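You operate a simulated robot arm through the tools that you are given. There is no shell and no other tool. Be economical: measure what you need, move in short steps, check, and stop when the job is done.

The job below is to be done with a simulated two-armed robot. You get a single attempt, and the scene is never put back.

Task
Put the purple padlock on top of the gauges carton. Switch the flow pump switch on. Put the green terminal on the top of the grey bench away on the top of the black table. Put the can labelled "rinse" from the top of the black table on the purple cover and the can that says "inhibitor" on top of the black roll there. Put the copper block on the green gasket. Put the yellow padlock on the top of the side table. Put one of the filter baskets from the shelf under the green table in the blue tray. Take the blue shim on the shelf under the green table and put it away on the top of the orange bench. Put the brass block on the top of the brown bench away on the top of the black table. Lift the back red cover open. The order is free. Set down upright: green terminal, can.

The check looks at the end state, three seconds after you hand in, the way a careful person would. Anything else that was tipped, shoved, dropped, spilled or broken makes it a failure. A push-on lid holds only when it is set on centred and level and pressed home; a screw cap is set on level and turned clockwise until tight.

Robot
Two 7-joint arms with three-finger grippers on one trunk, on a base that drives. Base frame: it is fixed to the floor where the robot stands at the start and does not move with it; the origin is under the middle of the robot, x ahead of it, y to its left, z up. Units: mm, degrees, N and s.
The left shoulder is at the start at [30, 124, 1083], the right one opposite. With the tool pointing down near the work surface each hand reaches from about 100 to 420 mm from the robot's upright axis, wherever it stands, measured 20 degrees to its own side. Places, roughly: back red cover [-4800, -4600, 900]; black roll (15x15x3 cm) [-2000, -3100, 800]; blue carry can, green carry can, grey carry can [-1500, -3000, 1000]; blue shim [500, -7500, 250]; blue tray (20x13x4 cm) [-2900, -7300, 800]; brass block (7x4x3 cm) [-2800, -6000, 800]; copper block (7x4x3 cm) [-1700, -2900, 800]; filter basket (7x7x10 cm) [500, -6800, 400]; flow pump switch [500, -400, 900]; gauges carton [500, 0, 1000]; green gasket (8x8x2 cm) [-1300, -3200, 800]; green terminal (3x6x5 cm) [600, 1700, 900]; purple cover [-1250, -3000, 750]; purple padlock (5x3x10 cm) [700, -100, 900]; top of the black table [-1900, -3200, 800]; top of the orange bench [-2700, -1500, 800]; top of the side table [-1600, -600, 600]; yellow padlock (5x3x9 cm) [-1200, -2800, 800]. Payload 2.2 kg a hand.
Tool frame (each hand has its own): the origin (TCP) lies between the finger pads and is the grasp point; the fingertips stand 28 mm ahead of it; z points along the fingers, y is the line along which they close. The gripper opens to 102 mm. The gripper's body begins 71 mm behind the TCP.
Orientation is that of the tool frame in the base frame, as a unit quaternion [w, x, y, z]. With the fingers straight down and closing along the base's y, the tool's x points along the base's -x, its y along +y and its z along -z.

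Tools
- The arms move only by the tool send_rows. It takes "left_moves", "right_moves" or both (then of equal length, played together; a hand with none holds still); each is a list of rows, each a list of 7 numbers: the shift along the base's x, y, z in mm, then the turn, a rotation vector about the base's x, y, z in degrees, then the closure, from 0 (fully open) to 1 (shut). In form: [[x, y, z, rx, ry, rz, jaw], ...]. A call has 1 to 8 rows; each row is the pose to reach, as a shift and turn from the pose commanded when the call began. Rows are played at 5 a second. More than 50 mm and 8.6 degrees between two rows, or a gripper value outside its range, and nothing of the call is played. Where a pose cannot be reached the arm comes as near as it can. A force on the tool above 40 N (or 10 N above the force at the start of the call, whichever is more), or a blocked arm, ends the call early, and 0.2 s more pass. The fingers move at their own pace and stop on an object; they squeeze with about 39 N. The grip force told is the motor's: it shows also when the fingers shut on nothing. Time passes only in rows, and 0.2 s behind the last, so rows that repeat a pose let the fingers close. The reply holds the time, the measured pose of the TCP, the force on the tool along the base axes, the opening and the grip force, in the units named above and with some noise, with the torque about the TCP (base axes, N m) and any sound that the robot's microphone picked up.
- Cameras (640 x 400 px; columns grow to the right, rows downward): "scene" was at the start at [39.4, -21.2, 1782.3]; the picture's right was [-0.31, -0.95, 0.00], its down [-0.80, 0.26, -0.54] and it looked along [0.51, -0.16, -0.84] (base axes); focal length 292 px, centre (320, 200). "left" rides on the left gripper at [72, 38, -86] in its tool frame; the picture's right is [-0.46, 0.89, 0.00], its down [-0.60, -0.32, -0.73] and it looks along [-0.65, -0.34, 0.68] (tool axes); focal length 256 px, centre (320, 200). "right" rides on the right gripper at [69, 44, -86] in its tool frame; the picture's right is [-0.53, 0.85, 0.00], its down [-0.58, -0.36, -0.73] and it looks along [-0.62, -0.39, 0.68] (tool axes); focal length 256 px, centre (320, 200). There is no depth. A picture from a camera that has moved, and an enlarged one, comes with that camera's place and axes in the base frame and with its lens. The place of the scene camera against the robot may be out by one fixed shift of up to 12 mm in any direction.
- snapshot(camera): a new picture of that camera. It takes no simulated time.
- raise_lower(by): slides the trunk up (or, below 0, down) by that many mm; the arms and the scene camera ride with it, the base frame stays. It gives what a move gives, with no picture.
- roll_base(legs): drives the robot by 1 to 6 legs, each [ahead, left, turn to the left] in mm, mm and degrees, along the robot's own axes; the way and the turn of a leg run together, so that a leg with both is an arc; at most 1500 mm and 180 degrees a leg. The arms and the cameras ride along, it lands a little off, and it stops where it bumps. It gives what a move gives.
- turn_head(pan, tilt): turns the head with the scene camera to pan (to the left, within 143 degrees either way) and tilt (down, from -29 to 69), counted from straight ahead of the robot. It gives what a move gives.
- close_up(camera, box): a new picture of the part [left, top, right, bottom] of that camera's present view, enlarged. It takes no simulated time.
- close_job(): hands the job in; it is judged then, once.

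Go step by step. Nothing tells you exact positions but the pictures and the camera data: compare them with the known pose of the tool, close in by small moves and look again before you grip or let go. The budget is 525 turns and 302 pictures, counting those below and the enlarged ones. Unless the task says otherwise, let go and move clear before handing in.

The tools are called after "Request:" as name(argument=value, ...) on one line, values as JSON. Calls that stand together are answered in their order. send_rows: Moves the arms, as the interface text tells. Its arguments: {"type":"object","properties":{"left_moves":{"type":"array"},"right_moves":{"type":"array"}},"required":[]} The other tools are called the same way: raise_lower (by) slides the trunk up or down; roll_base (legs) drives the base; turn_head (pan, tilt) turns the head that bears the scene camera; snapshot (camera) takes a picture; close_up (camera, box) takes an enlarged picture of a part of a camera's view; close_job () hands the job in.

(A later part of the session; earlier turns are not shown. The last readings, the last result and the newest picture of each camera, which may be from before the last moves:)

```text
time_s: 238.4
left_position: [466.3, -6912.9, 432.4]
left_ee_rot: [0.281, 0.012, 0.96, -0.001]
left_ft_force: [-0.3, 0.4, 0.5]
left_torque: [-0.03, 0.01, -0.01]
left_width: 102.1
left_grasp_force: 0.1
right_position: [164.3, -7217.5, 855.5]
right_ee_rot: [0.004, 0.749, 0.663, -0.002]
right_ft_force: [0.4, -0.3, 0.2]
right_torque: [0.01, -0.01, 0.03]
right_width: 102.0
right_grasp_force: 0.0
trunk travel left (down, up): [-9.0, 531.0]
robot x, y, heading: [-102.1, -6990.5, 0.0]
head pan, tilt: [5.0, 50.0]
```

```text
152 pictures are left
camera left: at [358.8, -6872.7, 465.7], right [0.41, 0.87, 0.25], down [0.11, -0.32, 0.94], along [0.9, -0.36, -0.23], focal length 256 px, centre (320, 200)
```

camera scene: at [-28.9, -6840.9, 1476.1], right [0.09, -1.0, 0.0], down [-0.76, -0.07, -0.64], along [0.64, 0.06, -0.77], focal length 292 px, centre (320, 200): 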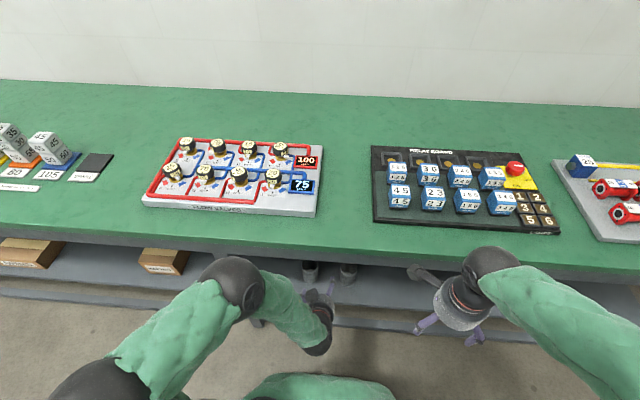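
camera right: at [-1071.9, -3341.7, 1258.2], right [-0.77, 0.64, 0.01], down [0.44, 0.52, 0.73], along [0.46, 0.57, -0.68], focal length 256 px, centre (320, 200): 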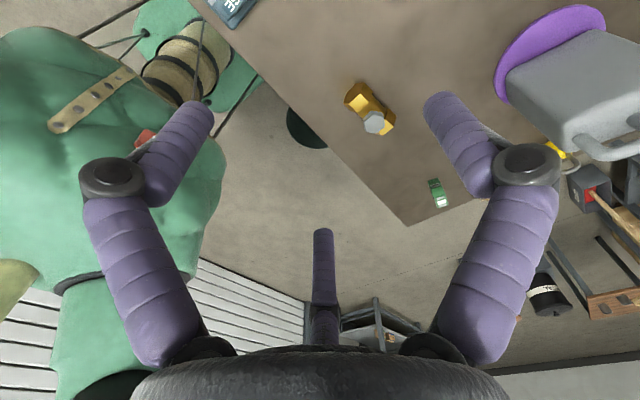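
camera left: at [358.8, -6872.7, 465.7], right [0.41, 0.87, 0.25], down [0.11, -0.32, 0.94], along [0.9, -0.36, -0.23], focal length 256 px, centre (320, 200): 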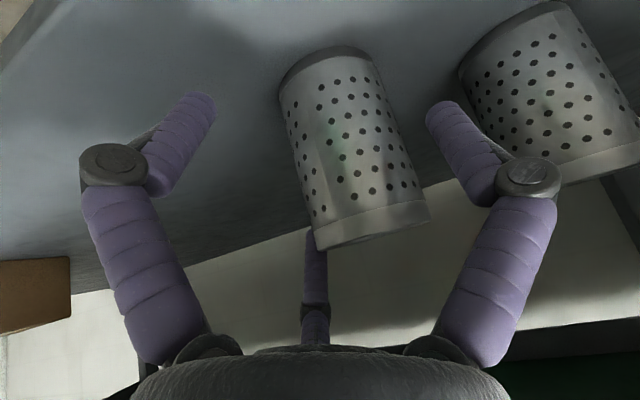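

Request:
send_rows(left_moves=[[9, 0, 0, 0, 0, 0, 0], [17, 0, 0, 0, 0, 0, 0]])

Request:
snapshot(camera="left")

```text
time_s: 239.0
left_position: [481.6, -6913.4, 431.2]
left_ee_rot: [0.282, 0.013, 0.959, -0.002]
left_ft_force: [-0.4, -0.4, -0.2]
left_torque: [-0.01, -0.05, -0.01]
left_width: 102.1
left_grasp_force: 0.1
right_position: [165.4, -7218.1, 856.3]
right_ee_rot: [0.005, 0.749, 0.662, -0.002]
right_ft_force: [0.7, -0.7, 0.3]
right_torque: [0.03, 0.01, 0.01]
right_width: 102.1
right_grasp_force: 0.0
trunk travel left (down, up): [-9.0, 531.0]
robot x, y, heading: [-99.7, -6989.1, -0.1]
head pan, tilt: [5.0, 50.0]
```

```text
151 pictures are left
camera left: at [375.3, -6872.8, 465.4], right [0.41, 0.87, 0.25], down [0.11, -0.32, 0.94], along [0.9, -0.36, -0.23], focal length 256 px, centre (320, 200)
```

left: 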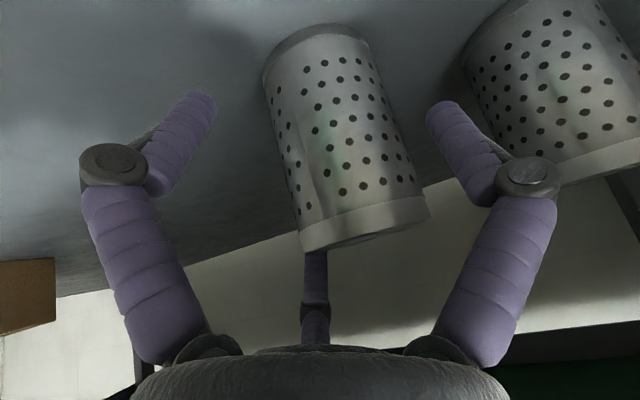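

Now close gradually.

Request:
send_rows(left_moves=[[0, 0, 0, 0, 0, 0, 0.15], [0, 0, 0, 0, 0, 0, 0.25], [0, 0, 0, 0, 0, 0, 0.35], [0, 0, 0, 0, 0, 0, 0.5], [0, 0, 0, 0, 0, 0, 0.6]])

Request:
snapshot(camera="left")

```text
time_s: 240.2
left_position: [482.2, -6913.6, 433.1]
left_ee_rot: [0.282, 0.012, 0.959, -0.001]
left_ft_force: [-1.5, 2.0, 12.3]
left_torque: [0.63, -0.01, 0.06]
left_width: 82.8
left_grasp_force: 38.9
right_position: [163.6, -7216.7, 856.8]
right_ee_rot: [0.005, 0.749, 0.663, 0.0]
right_ft_force: [-0.3, 0.0, 0.5]
right_torque: [0.02, 0.02, 0.01]
right_width: 102.2
right_grasp_force: 0.1
trunk travel left (down, up): [-9.0, 531.0]
robot x, y, heading: [-102.0, -6985.4, 0.0]
head pan, tilt: [5.0, 50.0]
```

```text
150 pictures are left
camera left: at [375.8, -6872.4, 466.4], right [0.41, 0.87, 0.26], down [0.1, -0.32, 0.94], along [0.91, -0.36, -0.22], focal length 256 px, centre (320, 200)
```

left: 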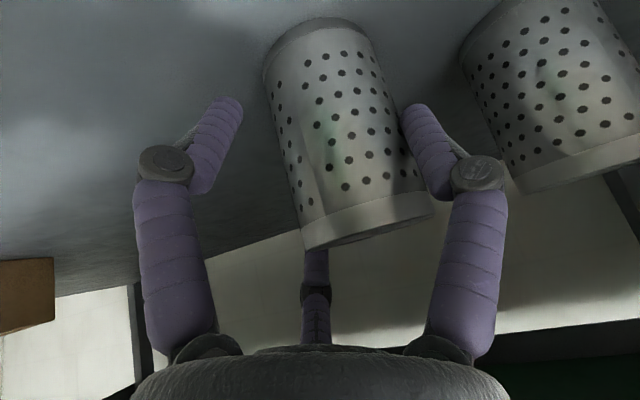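

Request:
send_rows(left_moves=[[0, 0, 3, 0, 0, 0, 1], [0, 0, 8, 0, 0, 0, 1], [0, 0, 15, 0, 0, 0, 1], [0, 0, 15, 0, 0, 0, 1]])

Request:
snapshot(camera="left")

```text
time_s: 241.2
left_position: [481.8, -6913.2, 446.3]
left_ee_rot: [0.28, 0.013, 0.96, -0.003]
left_ft_force: [0.4, -0.6, -0.8]
left_torque: [-0.02, 0.02, -0.01]
left_width: 77.0
left_grasp_force: 38.8
right_position: [163.9, -7218.3, 855.3]
right_ee_rot: [0.005, 0.749, 0.663, -0.001]
right_ft_force: [-0.2, 0.0, 0.5]
right_torque: [0.0, 0.04, 0.01]
right_width: 101.9
right_grasp_force: 0.0
trunk travel left (down, up): [-9.0, 531.0]
robot x, y, heading: [-100.6, -6986.5, -0.1]
head pan, tilt: [5.0, 50.0]
```

```text
149 pictures are left
camera left: at [374.9, -6872.3, 480.4], right [0.41, 0.87, 0.25], down [0.11, -0.32, 0.94], along [0.9, -0.36, -0.23], focal length 256 px, centre (320, 200)
```

left: 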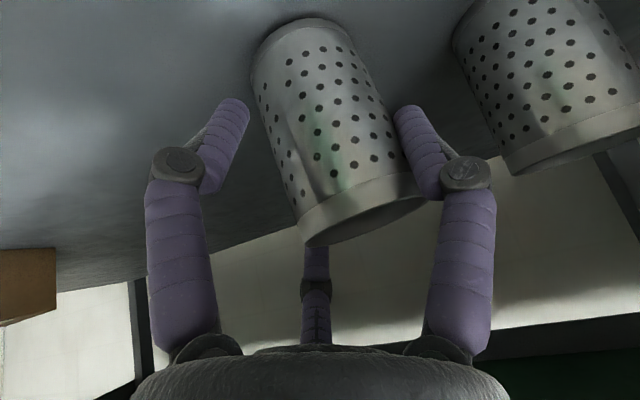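

Request:
send_rows(left_moves=[[0, 0, 10, 0, 0, 0, 1], [0, 0, 25, 0, 0, 0, 1], [0, 0, 25, 0, 0, 0, 1]])

Request:
snapshot(camera="left")

```text
time_s: 242.0
left_position: [481.3, -6912.5, 470.9]
left_ee_rot: [0.281, 0.013, 0.96, -0.002]
left_ft_force: [0.2, 0.0, -1.3]
left_torque: [-0.04, 0.03, 0.0]
left_width: 77.0
left_grasp_force: 39.3
right_position: [163.8, -7218.2, 855.5]
right_ee_rot: [0.004, 0.749, 0.663, -0.002]
right_ft_force: [-1.0, 1.6, -0.2]
right_torque: [0.0, -0.05, -0.01]
right_width: 102.2
right_grasp_force: 0.0
trunk travel left (down, up): [-9.0, 531.0]
robot x, y, heading: [-99.0, -6986.3, -0.1]
head pan, tilt: [5.0, 50.0]
```

```text
148 pictures are left
camera left: at [374.5, -6873.0, 505.3], right [0.41, 0.87, 0.25], down [0.11, -0.32, 0.94], along [0.9, -0.36, -0.23], focal length 256 px, centre (320, 200)
```

left: 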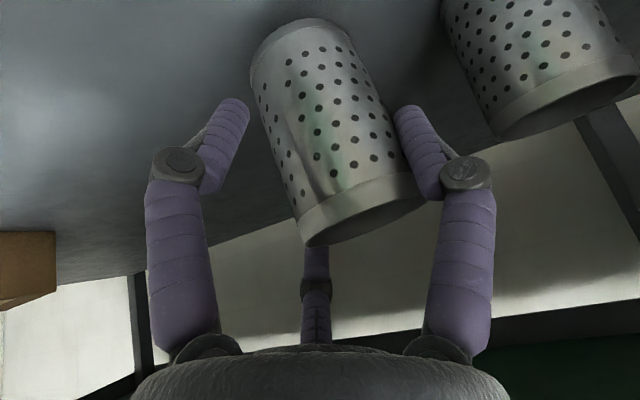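

Held and lifted. I pull it out from under the table and back away.

Request:
send_rows(left_moves=[[-30, 0, 10, 0, 0, 0, 1], [-70, 0, 20, 0, 0, 0, 1], [-115, 0, 25, 0, 0, 0, 1], [-150, 0, 30, 0, 0, 0, 1]])

Request:
roll_base(legs=[[-350, 0, 0], [0, -550, 0]])

Request:
turn_head(pan=-5, tilt=35)

Request:
snapshot(camera="scene")

Request:
snapshot(camera="left")

```text
time_s: 243.0
left_position: [331.0, -6913.6, 502.7]
left_ee_rot: [0.281, 0.013, 0.96, -0.003]
left_ft_force: [-1.1, 1.3, -2.4]
left_torque: [-0.01, 0.06, -0.02]
left_width: 76.8
left_grasp_force: 39.5
right_position: [163.0, -7218.1, 855.8]
right_ee_rot: [0.005, 0.749, 0.663, -0.002]
right_ft_force: [0.0, 0.2, -0.5]
right_torque: [-0.02, 0.02, -0.01]
right_width: 102.0
right_grasp_force: 0.0
trunk travel left (down, up): [-9.0, 531.0]
robot x, y, heading: [-99.4, -6985.5, 0.1]
head pan, tilt: [5.0, 50.0]
```

```text
time_s: 248.1
left_position: [-20.9, -7460.1, 502.3]
left_ee_rot: [0.282, 0.011, 0.959, -0.001]
left_ft_force: [-1.0, -0.1, -1.4]
left_torque: [0.02, 0.05, 0.01]
left_width: 76.2
left_grasp_force: 38.5
right_position: [-186.7, -7764.4, 855.1]
right_ee_rot: [0.005, 0.748, 0.664, -0.002]
right_ft_force: [0.1, -0.8, 0.3]
right_torque: [-0.01, 0.01, 0.02]
right_width: 102.2
right_grasp_force: 0.0
trunk travel left (down, up): [-9.0, 531.0]
robot x, y, heading: [-451.8, -7536.9, 0.2]
head pan, tilt: [5.0, 50.0]
```

```text
time_s: 248.8
left_position: [-21.8, -7459.6, 501.8]
left_ee_rot: [0.282, 0.012, 0.959, -0.003]
left_ft_force: [-0.2, -0.3, -1.4]
left_torque: [-0.01, 0.03, -0.02]
left_width: 76.0
left_grasp_force: 39.3
right_position: [-187.5, -7764.8, 855.6]
right_ee_rot: [0.005, 0.747, 0.664, -0.002]
right_ft_force: [-0.5, 0.1, 0.4]
right_torque: [0.0, 0.01, 0.03]
right_width: 102.1
right_grasp_force: 0.0
trunk travel left (down, up): [-9.0, 531.0]
robot x, y, heading: [-453.7, -7531.2, -0.0]
head pan, tilt: [-5.0, 35.0]
```

```text
147 pictures are left
camera scene: at [-392.4, -7542.7, 1497.7], right [-0.08, -1.0, 0.0], down [-0.57, 0.05, -0.82], along [0.82, -0.07, -0.57], focal length 292 px, centre (320, 200)
```

scene: 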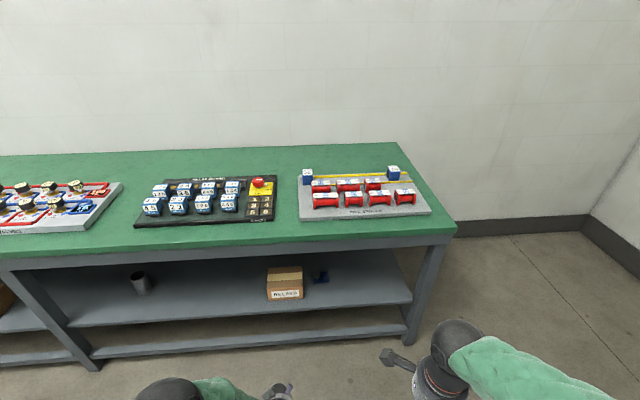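

```text
146 pictures are left
camera left: at [-127.8, -7419.6, 535.3], right [0.41, 0.88, 0.25], down [0.11, -0.32, 0.94], along [0.91, -0.36, -0.23], focal length 256 px, centre (320, 200)
```

left: 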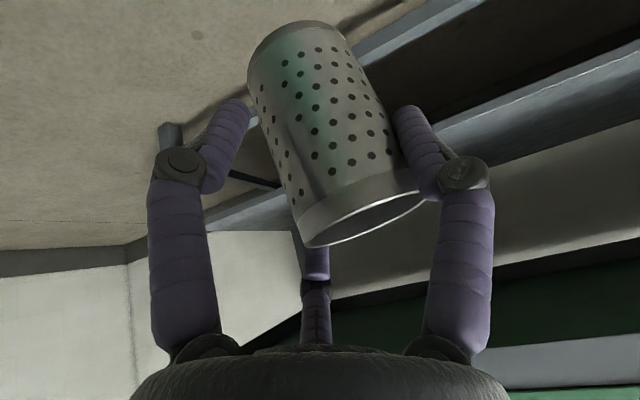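

Request:
close_up(camera="scene", box=[250, 250, 370, 320])

```text
5.33 times, centred on (310, 285) of scene
camera zoom: at [-392.4, -7542.7, 1497.7], right [-0.08, -1.0, 0.0], down [-0.57, 0.05, -0.82], along [0.82, -0.07, -0.57], focal length 1556 px, centre (373, -253)
```

zoom: 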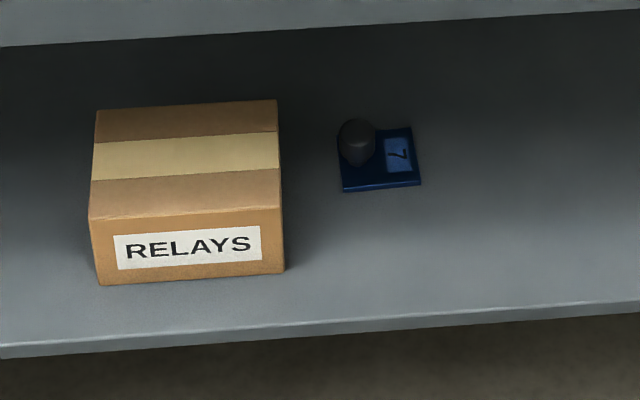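

The shim's knob is at about (565,-7610), top z≈410, clear of the box by ~55 mm. I reorient the right hand (yaw back, then pitch) in free space and test the needed reach here first.

Request:
send_rows(right_moves=[[20, 3, -15, 0, 0, 8, 0], [40, 6, -30, 0, 0, 16, 0], [60, 9, -45, 0, 0, 24, 0], [80, 12, -60, 0, 0, 32, 0], [100, 15, -75, 0, 0, 40, 0], [120, 18, -90, 0, 0, 48, 0], [140, 21, -105, 0, 0, 56, 0], [160, 24, -120, 0, 0, 64, 0]])

Request:
send_rows(right_moves=[[20, 5, -20, 0, 0, 8, 0], [40, 10, -40, 0, 0, 16, 0], [60, 15, -60, 0, 0, 24, 0], [80, 20, -80, 0, 0, 32, 0]])

Request:
send_rows(right_moves=[[20, 10, -10, 0, -7.5, 0, 0], [40, 20, -20, 0, -15, 0, 0], [60, 30, -40, 0, -22.5, 0, 0], [80, 40, -60, 0, -30, 0, 0], [100, 45, -80, 0, -37, 0, 0]])

```text
time_s: 250.6
left_position: [-19.9, -7460.1, 501.8]
left_ee_rot: [0.281, 0.012, 0.96, -0.002]
left_ft_force: [-0.6, 0.6, -1.7]
left_torque: [0.02, 0.0, 0.02]
left_width: 75.8
left_grasp_force: 39.1
right_position: [-27.4, -7741.3, 736.5]
right_ee_rot: [0.004, 0.281, 0.96, 0.001]
right_ft_force: [0.1, -0.3, -0.2]
right_torque: [-0.02, 0.03, 0.01]
right_width: 102.3
right_grasp_force: 0.1
trunk travel left (down, up): [-9.0, 531.0]
robot x, y, heading: [-456.9, -7534.5, 0.2]
head pan, tilt: [-5.0, 35.0]
```

```text
time_s: 251.6
left_position: [-19.6, -7460.0, 500.2]
left_ee_rot: [0.282, 0.011, 0.959, -0.001]
left_ft_force: [-0.3, -0.1, -0.8]
left_torque: [-0.01, 0.02, 0.01]
left_width: 75.9
left_grasp_force: 39.2
right_position: [53.4, -7721.4, 654.6]
right_ee_rot: [0.005, 0.005, 1.0, 0.003]
right_ft_force: [0.8, -0.6, 0.2]
right_torque: [-0.02, 0.0, 0.01]
right_width: 101.9
right_grasp_force: 0.0
trunk travel left (down, up): [-9.0, 531.0]
robot x, y, heading: [-453.2, -7534.6, -0.0]
head pan, tilt: [-5.0, 35.0]
```

```text
time_s: 252.8
left_position: [-20.2, -7458.8, 502.0]
left_ee_rot: [0.281, 0.011, 0.96, -0.002]
left_ft_force: [-0.6, 0.5, -0.7]
left_torque: [-0.02, -0.01, -0.02]
left_width: 75.5
left_grasp_force: 38.8
right_position: [152.7, -7676.2, 575.8]
right_ee_rot: [0.322, 0.006, 0.947, 0.006]
right_ft_force: [0.4, -0.4, 0.5]
right_torque: [-0.03, 0.05, 0.02]
right_width: 102.0
right_grasp_force: 0.0
trunk travel left (down, up): [-9.0, 531.0]
robot x, y, heading: [-453.4, -7534.6, 0.2]
head pan, tilt: [-5.0, 35.0]
```

Request:
send_rows(right_moves=[[5, 5, -40, 0, 0, 0, 0.2], [10, 10, -80, 0, 0, 0, 0.4], [15, 15, -120, 0, 0, 0, 0.4], [15, 15, -160, 0, 0, 0, 0.4]])

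Request:
snapshot(camera="scene")

```text
time_s: 253.8
left_position: [-20.9, -7459.6, 500.8]
left_ee_rot: [0.28, 0.012, 0.96, -0.001]
left_ft_force: [0.3, 0.1, -1.1]
left_torque: [0.0, 0.04, 0.01]
left_width: 75.7
left_grasp_force: 39.1
right_position: [169.9, -7661.6, 417.4]
right_ee_rot: [0.322, 0.005, 0.947, 0.005]
right_ft_force: [0.0, -0.3, -0.8]
right_torque: [0.02, 0.02, -0.02]
right_width: 61.0
right_grasp_force: 0.1
trunk travel left (down, up): [-9.0, 531.0]
robot x, y, heading: [-456.4, -7536.3, 0.1]
head pan, tilt: [-5.0, 35.0]
```

```text
144 pictures are left
camera scene: at [-392.2, -7542.8, 1497.7], right [-0.08, -1.0, 0.0], down [-0.57, 0.05, -0.82], along [0.82, -0.07, -0.57], focal length 292 px, centre (320, 200)
```

scene: 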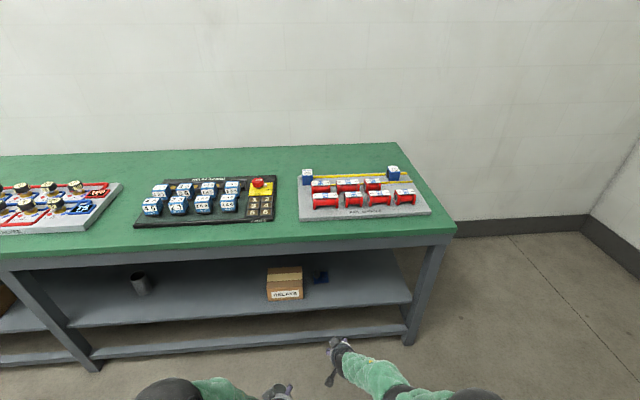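

The pose needed (z≈417, 626 mm ahead, 38° pitch) is reachable. I check the arm's shape before driving it under the table.

Request:
turn_head(pan=-25, tilt=62)

Request:
snapshot(camera="scene")

Request:
snapshot(camera="right")

```text
time_s: 254.7
left_position: [-20.4, -7460.9, 502.2]
left_ee_rot: [0.281, 0.012, 0.96, -0.002]
left_ft_force: [0.4, 0.2, -0.7]
left_torque: [0.02, 0.03, 0.01]
left_width: 75.2
left_grasp_force: 38.9
right_position: [167.5, -7660.2, 417.1]
right_ee_rot: [0.321, 0.005, 0.947, 0.005]
right_ft_force: [-0.5, -0.1, -0.8]
right_torque: [0.05, 0.0, 0.04]
right_width: 61.1
right_grasp_force: 0.0
trunk travel left (down, up): [-9.0, 531.0]
robot x, y, heading: [-452.1, -7537.4, 0.3]
head pan, tilt: [-25.0, 62.0]
```

```text
143 pictures are left
camera scene: at [-421.6, -7562.4, 1461.2], right [-0.42, -0.91, 0.0], down [-0.8, 0.37, -0.47], along [0.43, -0.2, -0.88], focal length 292 px, centre (320, 200)
```

scene: 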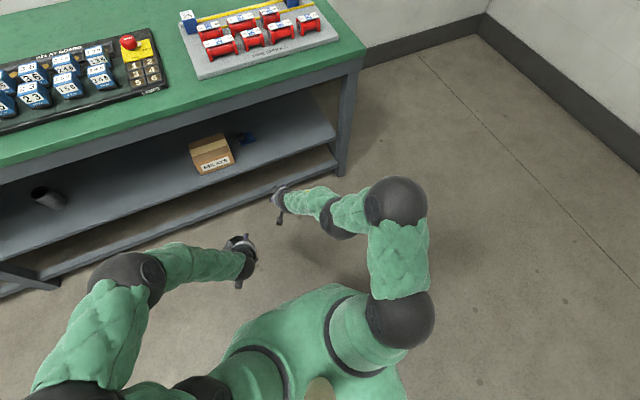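

```text
142 pictures are left
camera right: at [61.2, -7617.4, 443.9], right [0.43, 0.84, 0.34], down [0.01, -0.38, 0.93], along [0.9, -0.4, -0.17], focal length 256 px, centre (320, 200)
```

right: 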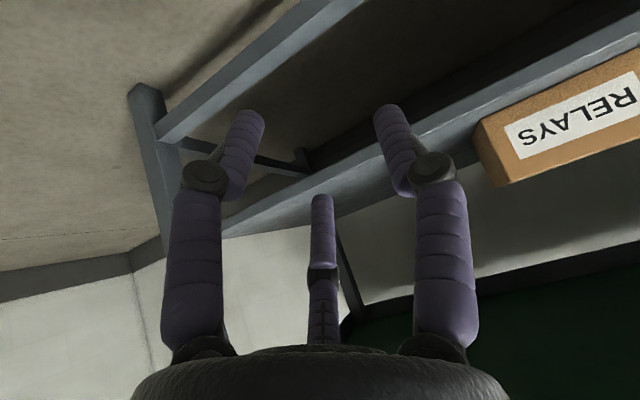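

The right elbow is out to the side, so the arm will fit under the apron. I steepen the pitch a bit here, then drive in slowly.

Request:
send_rows(left_moves=[[-20, 0, 0, 0, 0, 0, 1], [-40, 0, 5, 0, 0, 0, 1], [-60, 0, 10, 0, 0, 0, 1]], right_moves=[[0, 0, 8, 0, 5, 0, 0.45], [0, 0, 16, 0, 10, 0, 0.45], [0, 0, 25, 0, 15, 0, 0.45]])

Request:
roll_base(legs=[[0, 50, 0], [230, 0, 0]])

Request:
snapshot(camera="right")

Request:
snapshot(camera="scene")

```text
time_s: 255.5
left_position: [-81.2, -7460.6, 511.4]
left_ee_rot: [0.282, 0.012, 0.959, -0.002]
left_ft_force: [-0.5, 0.4, -1.6]
left_torque: [-0.02, 0.03, 0.03]
left_width: 75.2
left_grasp_force: 38.8
right_position: [166.8, -7660.7, 440.2]
right_ee_rot: [0.194, 0.005, 0.981, 0.005]
right_ft_force: [0.0, 0.6, -0.8]
right_torque: [0.02, -0.05, -0.02]
right_width: 55.9
right_grasp_force: 0.0
trunk travel left (down, up): [-9.0, 531.0]
robot x, y, heading: [-452.1, -7535.6, 0.0]
head pan, tilt: [-25.0, 62.0]
```

```text
time_s: 257.8
left_position: [149.0, -7409.4, 512.1]
left_ee_rot: [0.281, 0.01, 0.96, -0.001]
left_ft_force: [0.2, -0.3, -1.6]
left_torque: [0.03, 0.06, -0.01]
left_width: 75.0
left_grasp_force: 38.7
right_position: [398.8, -7608.4, 441.0]
right_ee_rot: [0.196, 0.005, 0.981, 0.005]
right_ft_force: [0.0, 0.1, 1.0]
right_torque: [0.05, -0.01, 0.01]
right_width: 56.2
right_grasp_force: 0.0
trunk travel left (down, up): [-9.0, 531.0]
robot x, y, heading: [-223.9, -7480.7, 0.2]
head pan, tilt: [-25.0, 62.0]
```

```text
141 pictures are left
camera right: at [301.4, -7565.6, 494.8], right [0.5, 0.84, 0.21], down [0.25, -0.38, 0.89], along [0.83, -0.39, -0.4], focal length 256 px, centre (320, 200)
```

right: 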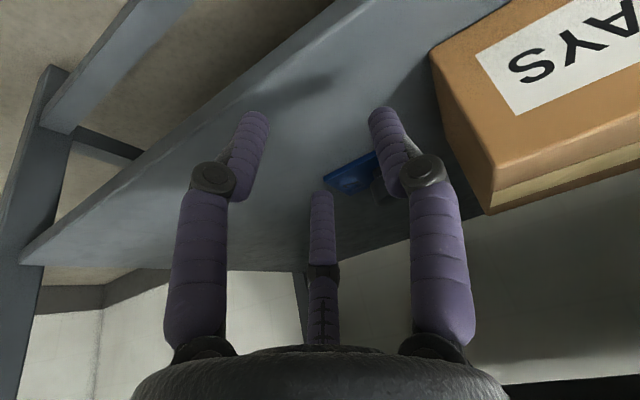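

```text
140 pictures are left
camera scene: at [-191.3, -7511.1, 1461.1], right [-0.42, -0.91, 0.0], down [-0.8, 0.37, -0.47], along [0.43, -0.2, -0.88], focal length 292 px, centre (320, 200)
```

scene: 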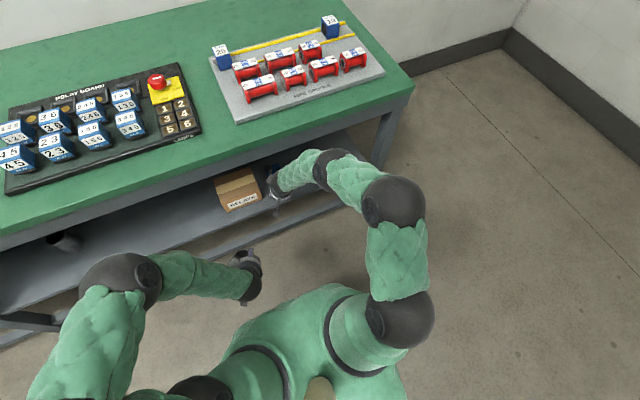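

Request:
roll_base(legs=[[100, 0, 0]])

Request:
send_rows(right_moves=[[0, -15, 0, 0, 0, 0, 0.45], [0, -30, 0, 0, 0, 0, 0.45]])

Request:
snapshot(camera="right")

```text
time_s: 258.9
left_position: [234.0, -7410.7, 511.4]
left_ee_rot: [0.281, 0.013, 0.96, -0.002]
left_ft_force: [0.4, -0.7, -1.1]
left_torque: [0.04, 0.04, 0.01]
left_width: 75.1
left_grasp_force: 39.1
right_position: [448.1, -7602.8, 418.0]
right_ee_rot: [0.165, 0.001, 0.986, 0.008]
right_ft_force: [0.1, -0.7, 0.2]
right_torque: [-0.03, 0.01, -0.02]
right_width: 56.0
right_grasp_force: 0.0
trunk travel left (down, up): [-9.0, 531.0]
robot x, y, heading: [-139.8, -7484.4, 0.1]
head pan, tilt: [-25.0, 62.0]
stopped in leg 1: the robot was blocked; the commanded pose is now the measured one
```

```text
time_s: 259.6
left_position: [232.5, -7409.6, 511.2]
left_ee_rot: [0.282, 0.013, 0.959, -0.002]
left_ft_force: [-1.0, -0.3, -1.9]
left_torque: [0.0, 0.03, 0.03]
left_width: 74.9
left_grasp_force: 38.3
right_position: [447.3, -7633.3, 416.4]
right_ee_rot: [0.166, 0.001, 0.986, 0.009]
right_ft_force: [0.4, 0.0, -0.5]
right_torque: [-0.02, 0.01, 0.01]
right_width: 56.1
right_grasp_force: 0.1
trunk travel left (down, up): [-9.0, 531.0]
robot x, y, heading: [-140.0, -7482.6, -0.3]
head pan, tilt: [-25.0, 62.0]
```

```text
139 pictures are left
camera right: at [354.4, -7591.1, 476.8], right [0.5, 0.84, 0.19], down [0.31, -0.38, 0.87], along [0.81, -0.38, -0.45], focal length 256 px, centre (320, 200)
```

right: 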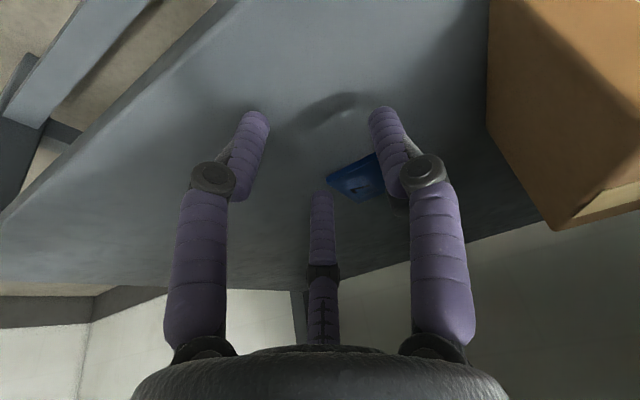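

The wrist touched the apron: the hand must be flatter. I back out, increase pitch to ~50° and retry.

Request:
roll_base(legs=[[-120, 0, 0]])

Request:
send_rows(right_moves=[[5, 0, 5, 0, -7.5, 0, 0.45], [10, 0, 8, 0, -15, 0, 0.45], [15, 0, 10, 0, -22.5, 0, 0.45], [20, 0, 10, 0, -30, 0, 0.45], [25, 0, 5, 0, -36, 0, 0.45]])

Request:
snapshot(camera="scene")

```text
time_s: 260.8
left_position: [113.6, -7410.6, 511.6]
left_ee_rot: [0.281, 0.013, 0.96, -0.003]
left_ft_force: [-0.6, 0.4, -0.6]
left_torque: [0.02, 0.01, 0.01]
left_width: 75.0
left_grasp_force: 38.8
right_position: [327.4, -7632.8, 417.7]
right_ee_rot: [0.165, 0.001, 0.986, 0.008]
right_ft_force: [0.2, -0.2, 0.2]
right_torque: [-0.04, 0.0, 0.04]
right_width: 56.1
right_grasp_force: 0.1
trunk travel left (down, up): [-9.0, 531.0]
robot x, y, heading: [-259.1, -7482.9, -0.1]
head pan, tilt: [-25.0, 62.0]
```

```text
time_s: 262.0
left_position: [114.0, -7410.4, 510.3]
left_ee_rot: [0.282, 0.013, 0.959, -0.002]
left_ft_force: [-0.3, 0.7, -1.8]
left_torque: [-0.01, 0.05, 0.01]
left_width: 74.4
left_grasp_force: 39.7
right_position: [368.4, -7596.5, 440.5]
right_ee_rot: [0.45, 0.007, 0.893, -0.01]
right_ft_force: [0.2, -1.4, 0.6]
right_torque: [-0.03, 0.03, -0.01]
right_width: 55.9
right_grasp_force: 0.0
right hand out of reach, approached as far as the arm can: row 2, 3, 4, 5
trunk travel left (down, up): [-9.0, 531.0]
robot x, y, heading: [-262.0, -7484.9, -0.1]
head pan, tilt: [-25.0, 62.0]
```

```text
138 pictures are left
camera scene: at [-227.2, -7511.3, 1461.2], right [-0.42, -0.91, 0.0], down [-0.8, 0.37, -0.47], along [0.43, -0.2, -0.88], focal length 292 px, centre (320, 200)
```

scene: 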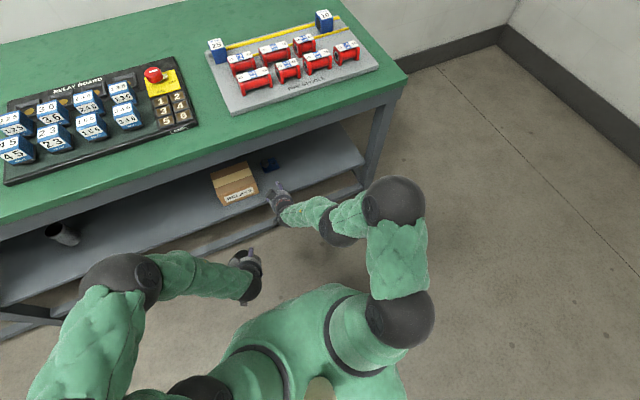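

I settle on ~42° pitch: low enough for the wrist to pass under the apron and still reach z≈415. Setting that before driving in.

Request:
send_rows(right_moves=[[0, -8, 0, 0, 6, 0, 0.5], [0, -14, -5, 0, 11, 0, 0.5], [0, -18, -18, 0, 11.5, 0, 0.5], [0, -18, -18, 0, 11.5, 0, 0.5]])

Request:
roll_base(legs=[[110, 0, 0]])

Request:
snapshot(camera="right")

```text
time_s: 263.0
left_position: [113.3, -7410.5, 512.1]
left_ee_rot: [0.282, 0.013, 0.959, -0.002]
left_ft_force: [-1.5, 0.3, -1.6]
left_torque: [0.0, 0.04, -0.01]
left_width: 74.4
left_grasp_force: 39.2
right_position: [368.3, -7614.3, 421.9]
right_ee_rot: [0.371, -0.002, 0.928, 0.008]
right_ft_force: [-1.0, -0.1, 0.0]
right_torque: [-0.01, 0.0, 0.03]
right_width: 50.9
right_grasp_force: 0.0
trunk travel left (down, up): [-9.0, 531.0]
robot x, y, heading: [-253.5, -7485.1, -0.0]
head pan, tilt: [-25.0, 62.0]
```

```text
time_s: 264.2
left_position: [224.9, -7409.0, 511.0]
left_ee_rot: [0.282, 0.012, 0.959, -0.002]
left_ft_force: [0.1, 0.1, -1.1]
left_torque: [0.01, 0.02, 0.03]
left_width: 74.2
left_grasp_force: 39.3
right_position: [480.8, -7613.2, 422.6]
right_ee_rot: [0.37, -0.002, 0.929, 0.008]
right_ft_force: [-0.2, -0.5, -0.5]
right_torque: [0.02, -0.02, -0.01]
right_width: 51.0
right_grasp_force: 0.1
trunk travel left (down, up): [-9.0, 531.0]
robot x, y, heading: [-148.5, -7486.6, 0.1]
head pan, tilt: [-25.0, 62.0]
```

```text
137 pictures are left
camera right: at [370.0, -7572.1, 437.8], right [0.38, 0.84, 0.38], down [-0.08, -0.38, 0.92], along [0.92, -0.38, -0.07], focal length 256 px, centre (320, 200)
```

right: 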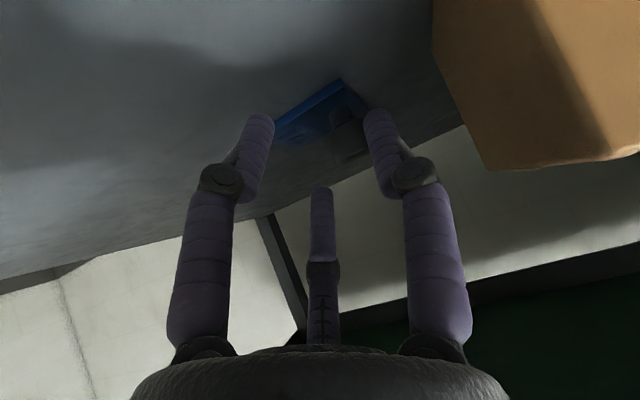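

Request:
close_up(camera="right", box=[250, 60, 410, 200])

```text
2.86 times, centred on (330, 130) of right
camera zoom: at [370.0, -7572.1, 437.8], right [0.38, 0.84, 0.38], down [-0.08, -0.38, 0.92], along [0.92, -0.38, -0.07], focal length 731 px, centre (291, 400)
```

zoom: 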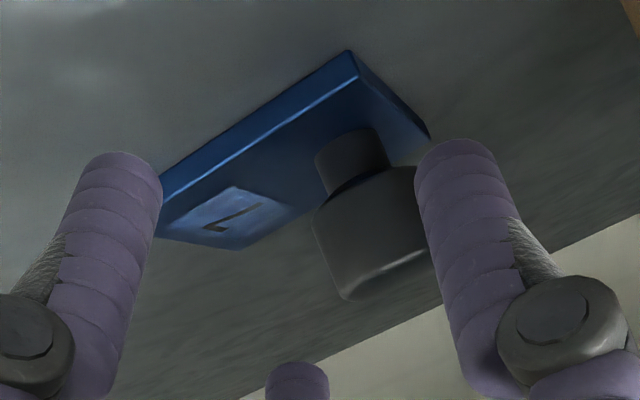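

The knob is a mushroom head (z 382–404) at ~(568,-7611). I set 36° pitch, 60 mm opening, z≈416 and drive the last stretch.

Request:
send_rows(right_moves=[[0, 0, 0, 0, 3.5, 0, 0.41], [0, -2, -6, 0, 7.4, 0, 0.41], [0, -2, -6, 0, 7.4, 0, 0.41]])

Request:
roll_base(legs=[[50, 0, 0]])

Request:
snapshot(camera="right")

```text
time_s: 265.0
left_position: [225.2, -7410.3, 511.7]
left_ee_rot: [0.282, 0.012, 0.959, -0.002]
left_ft_force: [-0.2, -0.3, -0.8]
left_torque: [-0.01, 0.02, -0.04]
left_width: 74.4
left_grasp_force: 39.4
right_position: [480.8, -7616.6, 415.2]
right_ee_rot: [0.31, -0.001, 0.951, 0.009]
right_ft_force: [0.5, -0.5, -0.3]
right_torque: [-0.02, 0.0, 0.01]
right_width: 60.3
right_grasp_force: 0.0
trunk travel left (down, up): [-9.0, 531.0]
robot x, y, heading: [-146.2, -7478.4, -0.0]
head pan, tilt: [-25.0, 62.0]
```

```text
time_s: 265.9
left_position: [275.2, -7410.1, 511.3]
left_ee_rot: [0.281, 0.012, 0.96, -0.002]
left_ft_force: [0.5, -0.1, -1.1]
left_torque: [0.03, 0.0, 0.02]
left_width: 74.0
left_grasp_force: 39.1
right_position: [529.5, -7616.6, 415.2]
right_ee_rot: [0.31, -0.002, 0.951, 0.009]
right_ft_force: [0.2, 0.7, 0.4]
right_torque: [-0.04, -0.02, 0.0]
right_width: 60.1
right_grasp_force: 0.0
trunk travel left (down, up): [-9.0, 531.0]
robot x, y, heading: [-95.4, -7484.2, 0.2]
head pan, tilt: [-25.0, 62.0]
```

```text
135 pictures are left
camera right: at [423.0, -7574.0, 445.5], right [0.43, 0.84, 0.33], down [0.04, -0.38, 0.93], along [0.9, -0.38, -0.19], focal length 256 px, centre (320, 200)
```

right: 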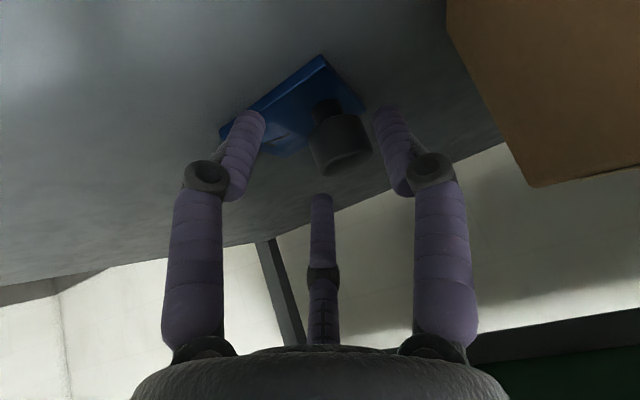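

Knob axis refined to (555,-7606). Final approach with the arm.

Request:
send_rows(right_moves=[[9, 4, 1, 0, 0, 0, 0.41], [18, 7, 1, 0, 0, 0, 0.41], [18, 7, -4, 0, 0, 0, 0.48], [18, 7, -8, 0, 0, 0, 0.5]])

Request:
snapshot(camera="right")

```text
time_s: 266.9
left_position: [275.5, -7408.7, 512.6]
left_ee_rot: [0.282, 0.012, 0.959, -0.001]
left_ft_force: [0.4, 0.3, -1.6]
left_torque: [0.01, 0.03, -0.01]
left_width: 74.3
left_grasp_force: 38.9
right_position: [548.0, -7609.0, 409.3]
right_ee_rot: [0.312, -0.001, 0.95, 0.008]
right_ft_force: [-0.5, -0.5, 2.0]
right_torque: [-0.06, 0.07, 0.02]
right_width: 51.1
right_grasp_force: 0.1
trunk travel left (down, up): [-9.0, 531.0]
robot x, y, heading: [-98.0, -7484.1, 0.1]
head pan, tilt: [-25.0, 62.0]
```

```text
134 pictures are left
camera right: at [441.0, -7566.7, 438.9], right [0.42, 0.84, 0.33], down [0.03, -0.38, 0.93], along [0.91, -0.38, -0.19], focal length 256 px, centre (320, 200)
```

right: 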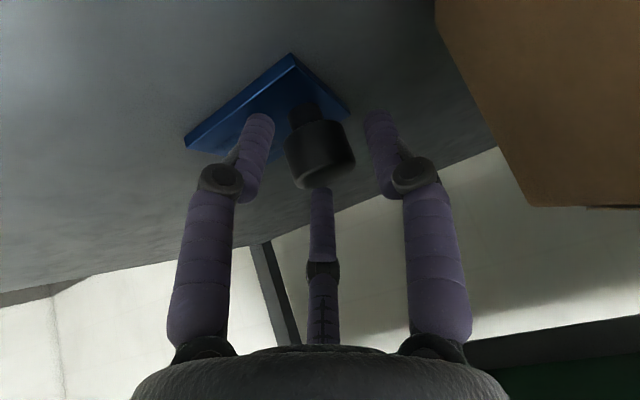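

The knob is among the three prongs. Closing.

Request:
send_rows(right_moves=[[0, 0, 0, 0, 0, 0, 0.6], [0, 0, 0, 0, 0, 0, 0.7], [0, 0, 0, 0, 0, 0, 0.85], [0, 0, 0, 0, 0, 0, 1], [0, 0, 0, 0, 0, 0, 1]])

Request:
snapshot(camera="right")

```text
time_s: 268.1
left_position: [274.7, -7409.1, 512.2]
left_ee_rot: [0.282, 0.012, 0.959, -0.001]
left_ft_force: [0.2, 0.0, 0.0]
left_torque: [0.02, 0.01, -0.01]
left_width: 74.2
left_grasp_force: 38.7
right_position: [547.5, -7608.4, 408.0]
right_ee_rot: [0.31, -0.001, 0.951, 0.01]
right_ft_force: [1.3, 4.3, 10.0]
right_torque: [0.22, -0.13, 0.01]
right_width: 34.6
right_grasp_force: 39.0
trunk travel left (down, up): [-9.0, 531.0]
robot x, y, heading: [-95.4, -7483.4, 0.2]
head pan, tilt: [-25.0, 62.0]
```

```text
133 pictures are left
camera right: at [441.0, -7566.9, 438.5], right [0.42, 0.84, 0.33], down [0.04, -0.38, 0.93], along [0.9, -0.38, -0.19], focal length 256 px, centre (320, 200)
```

right: 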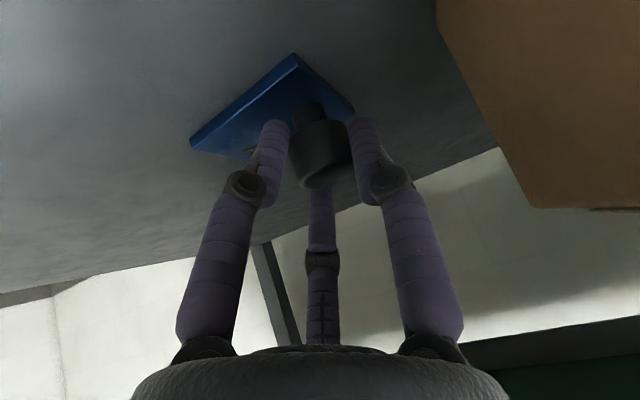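

Gripped on the knob (34.6 mm). Lift a little and check.

Request:
send_rows(right_moves=[[0, 0, 4, 0, 0, 0, 1], [0, 0, 12, 0, 0, 0, 1], [0, 0, 18, 0, 0, 0, 1]])

Request:
snapshot(camera="right")

```text
time_s: 268.9
left_position: [275.5, -7410.7, 511.5]
left_ee_rot: [0.281, 0.013, 0.96, -0.002]
left_ft_force: [-0.2, -0.7, -1.7]
left_torque: [0.02, 0.0, 0.04]
left_width: 74.0
left_grasp_force: 39.3
right_position: [538.7, -7607.2, 417.3]
right_ee_rot: [0.301, -0.002, 0.953, 0.01]
right_ft_force: [0.8, 0.3, -1.9]
right_torque: [0.01, 0.01, 0.02]
right_width: 34.6
right_grasp_force: 38.4
trunk travel left (down, up): [-9.0, 531.0]
robot x, y, heading: [-95.7, -7482.3, 0.1]
head pan, tilt: [-25.0, 62.0]
```

```text
132 pictures are left
camera right: at [432.9, -7565.5, 448.5], right [0.43, 0.84, 0.32], down [0.05, -0.38, 0.92], along [0.9, -0.38, -0.21], focal length 256 px, centre (320, 200)
```

right: 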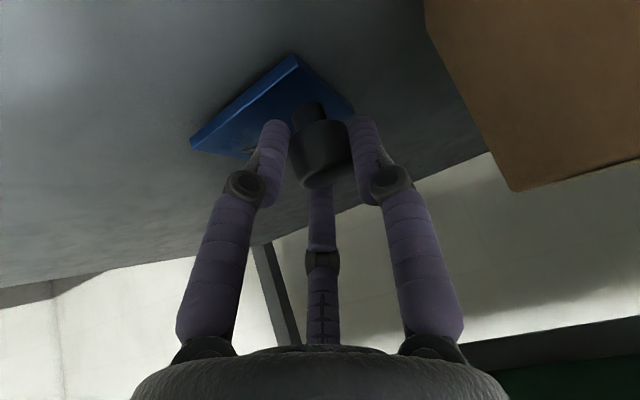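

Held. Back the robot out straight.

Request:
roll_base(legs=[[-500, 0, 0]])

Request:
raise_lower(by=350)

Request:
snapshot(camera="right")

Request:
snapshot(camera="left")

```text
time_s: 271.9
left_position: [-224.1, -7410.4, 511.3]
left_ee_rot: [0.281, 0.011, 0.96, -0.002]
left_ft_force: [0.4, -1.1, -1.6]
left_torque: [-0.01, 0.01, 0.0]
left_width: 73.7
left_grasp_force: 38.7
right_position: [49.7, -7609.4, 425.4]
right_ee_rot: [0.31, -0.002, 0.951, 0.009]
right_ft_force: [-0.1, -0.6, -1.5]
right_torque: [-0.01, 0.04, 0.01]
right_width: 34.7
right_grasp_force: 38.7
trunk travel left (down, up): [-9.0, 531.0]
robot x, y, heading: [-598.1, -7487.3, -0.0]
head pan, tilt: [-25.0, 62.0]
```

```text
time_s: 275.3
left_position: [-224.4, -7410.8, 860.5]
left_ee_rot: [0.281, 0.011, 0.96, -0.002]
left_ft_force: [0.0, 0.2, -1.5]
left_torque: [0.0, 0.05, 0.02]
left_width: 73.2
left_grasp_force: 38.5
right_position: [48.1, -7609.4, 774.9]
right_ee_rot: [0.31, -0.003, 0.951, 0.01]
right_ft_force: [-0.2, 0.0, -2.2]
right_torque: [0.02, 0.02, -0.02]
right_width: 34.8
right_grasp_force: 38.5
trunk travel left (down, up): [-359.0, 181.0]
robot x, y, heading: [-597.2, -7485.4, -0.1]
head pan, tilt: [-25.0, 62.0]
```

```text
131 pictures are left
camera right: at [-58.9, -7567.4, 805.0], right [0.42, 0.84, 0.33], down [0.04, -0.38, 0.93], along [0.9, -0.38, -0.19], focal length 256 px, centre (320, 200)
```

right: 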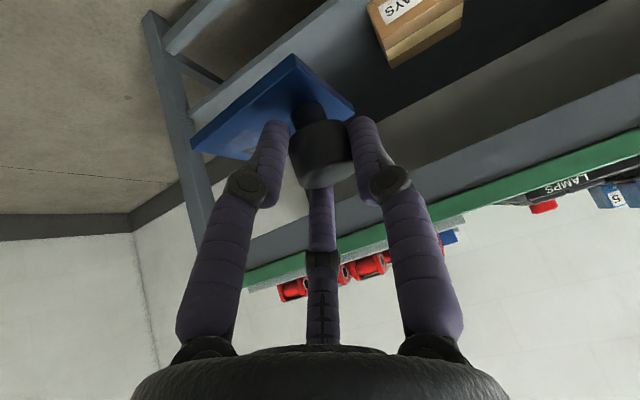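

```text
130 pictures are left
camera left: at [-331.6, -7369.7, 895.0], right [0.41, 0.88, 0.25], down [0.11, -0.32, 0.94], along [0.9, -0.36, -0.23], focal length 256 px, centre (320, 200)
```

left: 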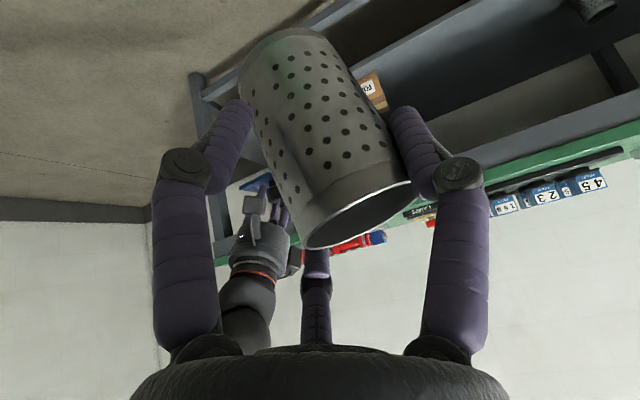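

Both objects are held. I turn around to look at the brown bench with the blue tray.

Request:
roll_base(legs=[[0, 0, 180]])

Request:
turn_head(pan=0, tilt=18)

Request:
snapshot(camera="scene")

```text
time_s: 283.0
left_position: [-968.9, -7561.9, 862.5]
left_ee_rot: [-0.001, 0.959, -0.009, -0.282]
left_ft_force: [0.4, -0.2, -1.6]
left_torque: [0.0, -0.04, 0.01]
left_width: 72.9
left_grasp_force: 39.0
right_position: [-1243.7, -7364.7, 776.4]
right_ee_rot: [0.01, 0.951, 0.005, -0.31]
right_ft_force: [0.0, -0.4, -1.8]
right_torque: [-0.02, -0.02, -0.01]
right_width: 34.7
right_grasp_force: 39.3
trunk travel left (down, up): [-359.0, 181.0]
robot x, y, heading: [-599.2, -7485.1, -179.5]
head pan, tilt: [-25.0, 62.0]
```

```text
time_s: 284.1
left_position: [-969.2, -7561.6, 862.0]
left_ee_rot: [-0.001, 0.96, -0.009, -0.281]
left_ft_force: [-0.2, -0.3, -1.5]
left_torque: [-0.01, -0.05, 0.01]
left_width: 72.8
left_grasp_force: 38.8
right_position: [-1242.9, -7365.1, 774.3]
right_ee_rot: [0.009, 0.951, 0.004, -0.309]
right_ft_force: [-0.1, 0.5, -1.1]
right_torque: [-0.01, -0.04, 0.01]
right_width: 34.8
right_grasp_force: 39.4
trunk travel left (down, up): [-359.0, 181.0]
robot x, y, heading: [-596.9, -7484.4, -179.4]
head pan, tilt: [0.0, 18.0]
```

```text
129 pictures are left
camera scene: at [-658.2, -7485.2, 1874.7], right [-0.01, 1.0, 0.0], down [0.31, 0.0, -0.95], along [-0.95, -0.01, -0.31], focal length 292 px, centre (320, 200)
```

scene: 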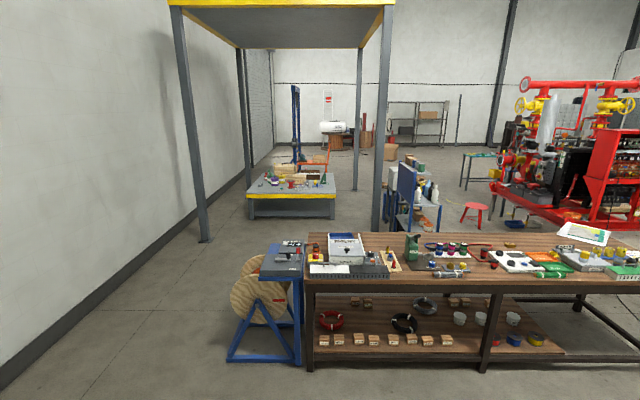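

Request:
close_up(camera="scene", box=[240, 215, 480, 300])

Request:
close_up(camera="scene", box=[440, 150, 640, 300])

```text
2.67 times, centred on (360, 258) of scene
camera zoom: at [-658.2, -7485.2, 1874.7], right [-0.01, 1.0, 0.0], down [0.31, 0.0, -0.95], along [-0.95, -0.01, -0.31], focal length 778 px, centre (213, 47)
```

zoom: 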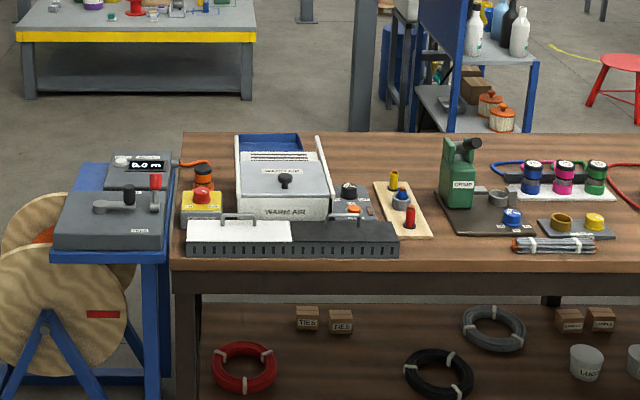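

```text
2.67 times, centred on (540, 225) of scene
camera zoom: at [-658.2, -7485.2, 1874.7], right [-0.01, 1.0, 0.0], down [0.31, 0.0, -0.95], along [-0.95, -0.01, -0.31], focal length 778 px, centre (-267, 133)
```

zoom: 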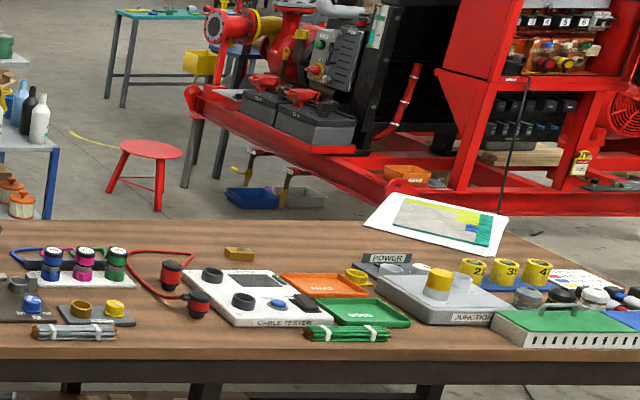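

The blue tray is behind the WARM AIR machine at about (-2914,-7325), near the bench's west edge (x≈-3050); the brass block is at about (-2805,-5975). I'll go around the south end. First I tuck the right hand in.

Request:
send_rows(right_moves=[[40, 0, 20, 0, 0, 0, 1], [80, 0, 40, 0, 0, 0, 1], [120, 5, 60, 0, 0, 0, 1], [160, 10, 80, 0, 0, 0, 1], [200, 20, 100, 0, 0, 0, 1], [230, 30, 120, 0, 0, 0, 1]])

Request:
roll_base(legs=[[0, 1360, -0.5], [1500, 0, 0], [1450, 0, 0], [0, 0, 180]])

Request:
turn_head(pan=40, tilt=20)

Request:
snapshot(camera="scene")

```text
time_s: 285.5
left_position: [-968.9, -7562.0, 861.5]
left_ee_rot: [-0.001, 0.96, -0.009, -0.281]
left_ft_force: [1.0, 0.4, -1.3]
left_torque: [-0.02, -0.04, 0.04]
left_width: 72.8
left_grasp_force: 38.9
right_position: [-1013.0, -7334.5, 894.4]
right_ee_rot: [0.01, 0.95, 0.005, -0.312]
right_ft_force: [0.1, 0.3, -1.9]
right_torque: [0.0, 0.01, 0.0]
right_width: 34.7
right_grasp_force: 38.6
trunk travel left (down, up): [-359.0, 181.0]
robot x, y, heading: [-596.6, -7485.5, -179.4]
head pan, tilt: [0.0, 18.0]
```

```text
time_s: 313.4
left_position: [-3164.6, -8742.7, 861.8]
left_ee_rot: [0.282, 0.031, 0.959, -0.008]
left_ft_force: [0.6, 0.8, -1.3]
left_torque: [-0.02, 0.05, -0.02]
left_width: 73.1
left_grasp_force: 39.3
right_position: [-3129.9, -8971.9, 894.8]
right_ee_rot: [0.31, 0.018, 0.951, 0.002]
right_ft_force: [0.1, 0.5, -0.7]
right_torque: [0.02, 0.01, -0.03]
right_width: 34.5
right_grasp_force: 39.4
trunk travel left (down, up): [-359.0, 181.0]
robot x, y, heading: [-3540.4, -8802.7, -2.4]
head pan, tilt: [0.0, 18.0]
```

```text
time_s: 314.5
left_position: [-3163.3, -8742.7, 860.5]
left_ee_rot: [0.282, 0.031, 0.959, -0.008]
left_ft_force: [0.4, -0.3, -1.4]
left_torque: [-0.01, 0.04, 0.0]
left_width: 72.8
left_grasp_force: 38.9
right_position: [-3130.9, -8971.5, 895.3]
right_ee_rot: [0.309, 0.017, 0.951, 0.003]
right_ft_force: [0.1, -0.1, -0.7]
right_torque: [-0.01, 0.04, -0.01]
right_width: 34.4
right_grasp_force: 39.1
trunk travel left (down, up): [-359.0, 181.0]
robot x, y, heading: [-3536.8, -8804.6, -2.1]
head pan, tilt: [40.0, 20.0]
```

```text
126 pictures are left
camera scene: at [-3492.1, -8744.1, 1871.6], right [0.61, -0.79, 0.0], down [-0.27, -0.21, -0.94], along [0.74, 0.57, -0.34], focal length 292 px, centre (320, 200)
```

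scene: 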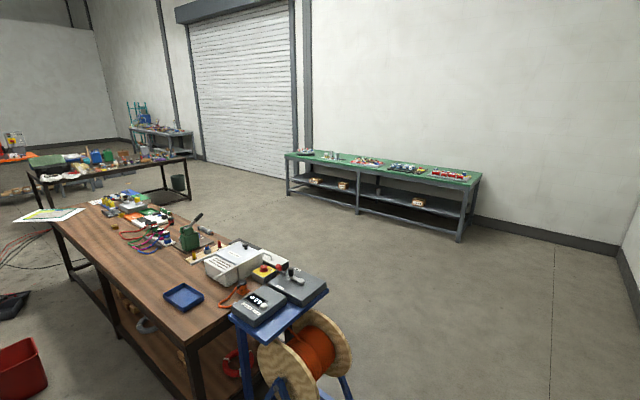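

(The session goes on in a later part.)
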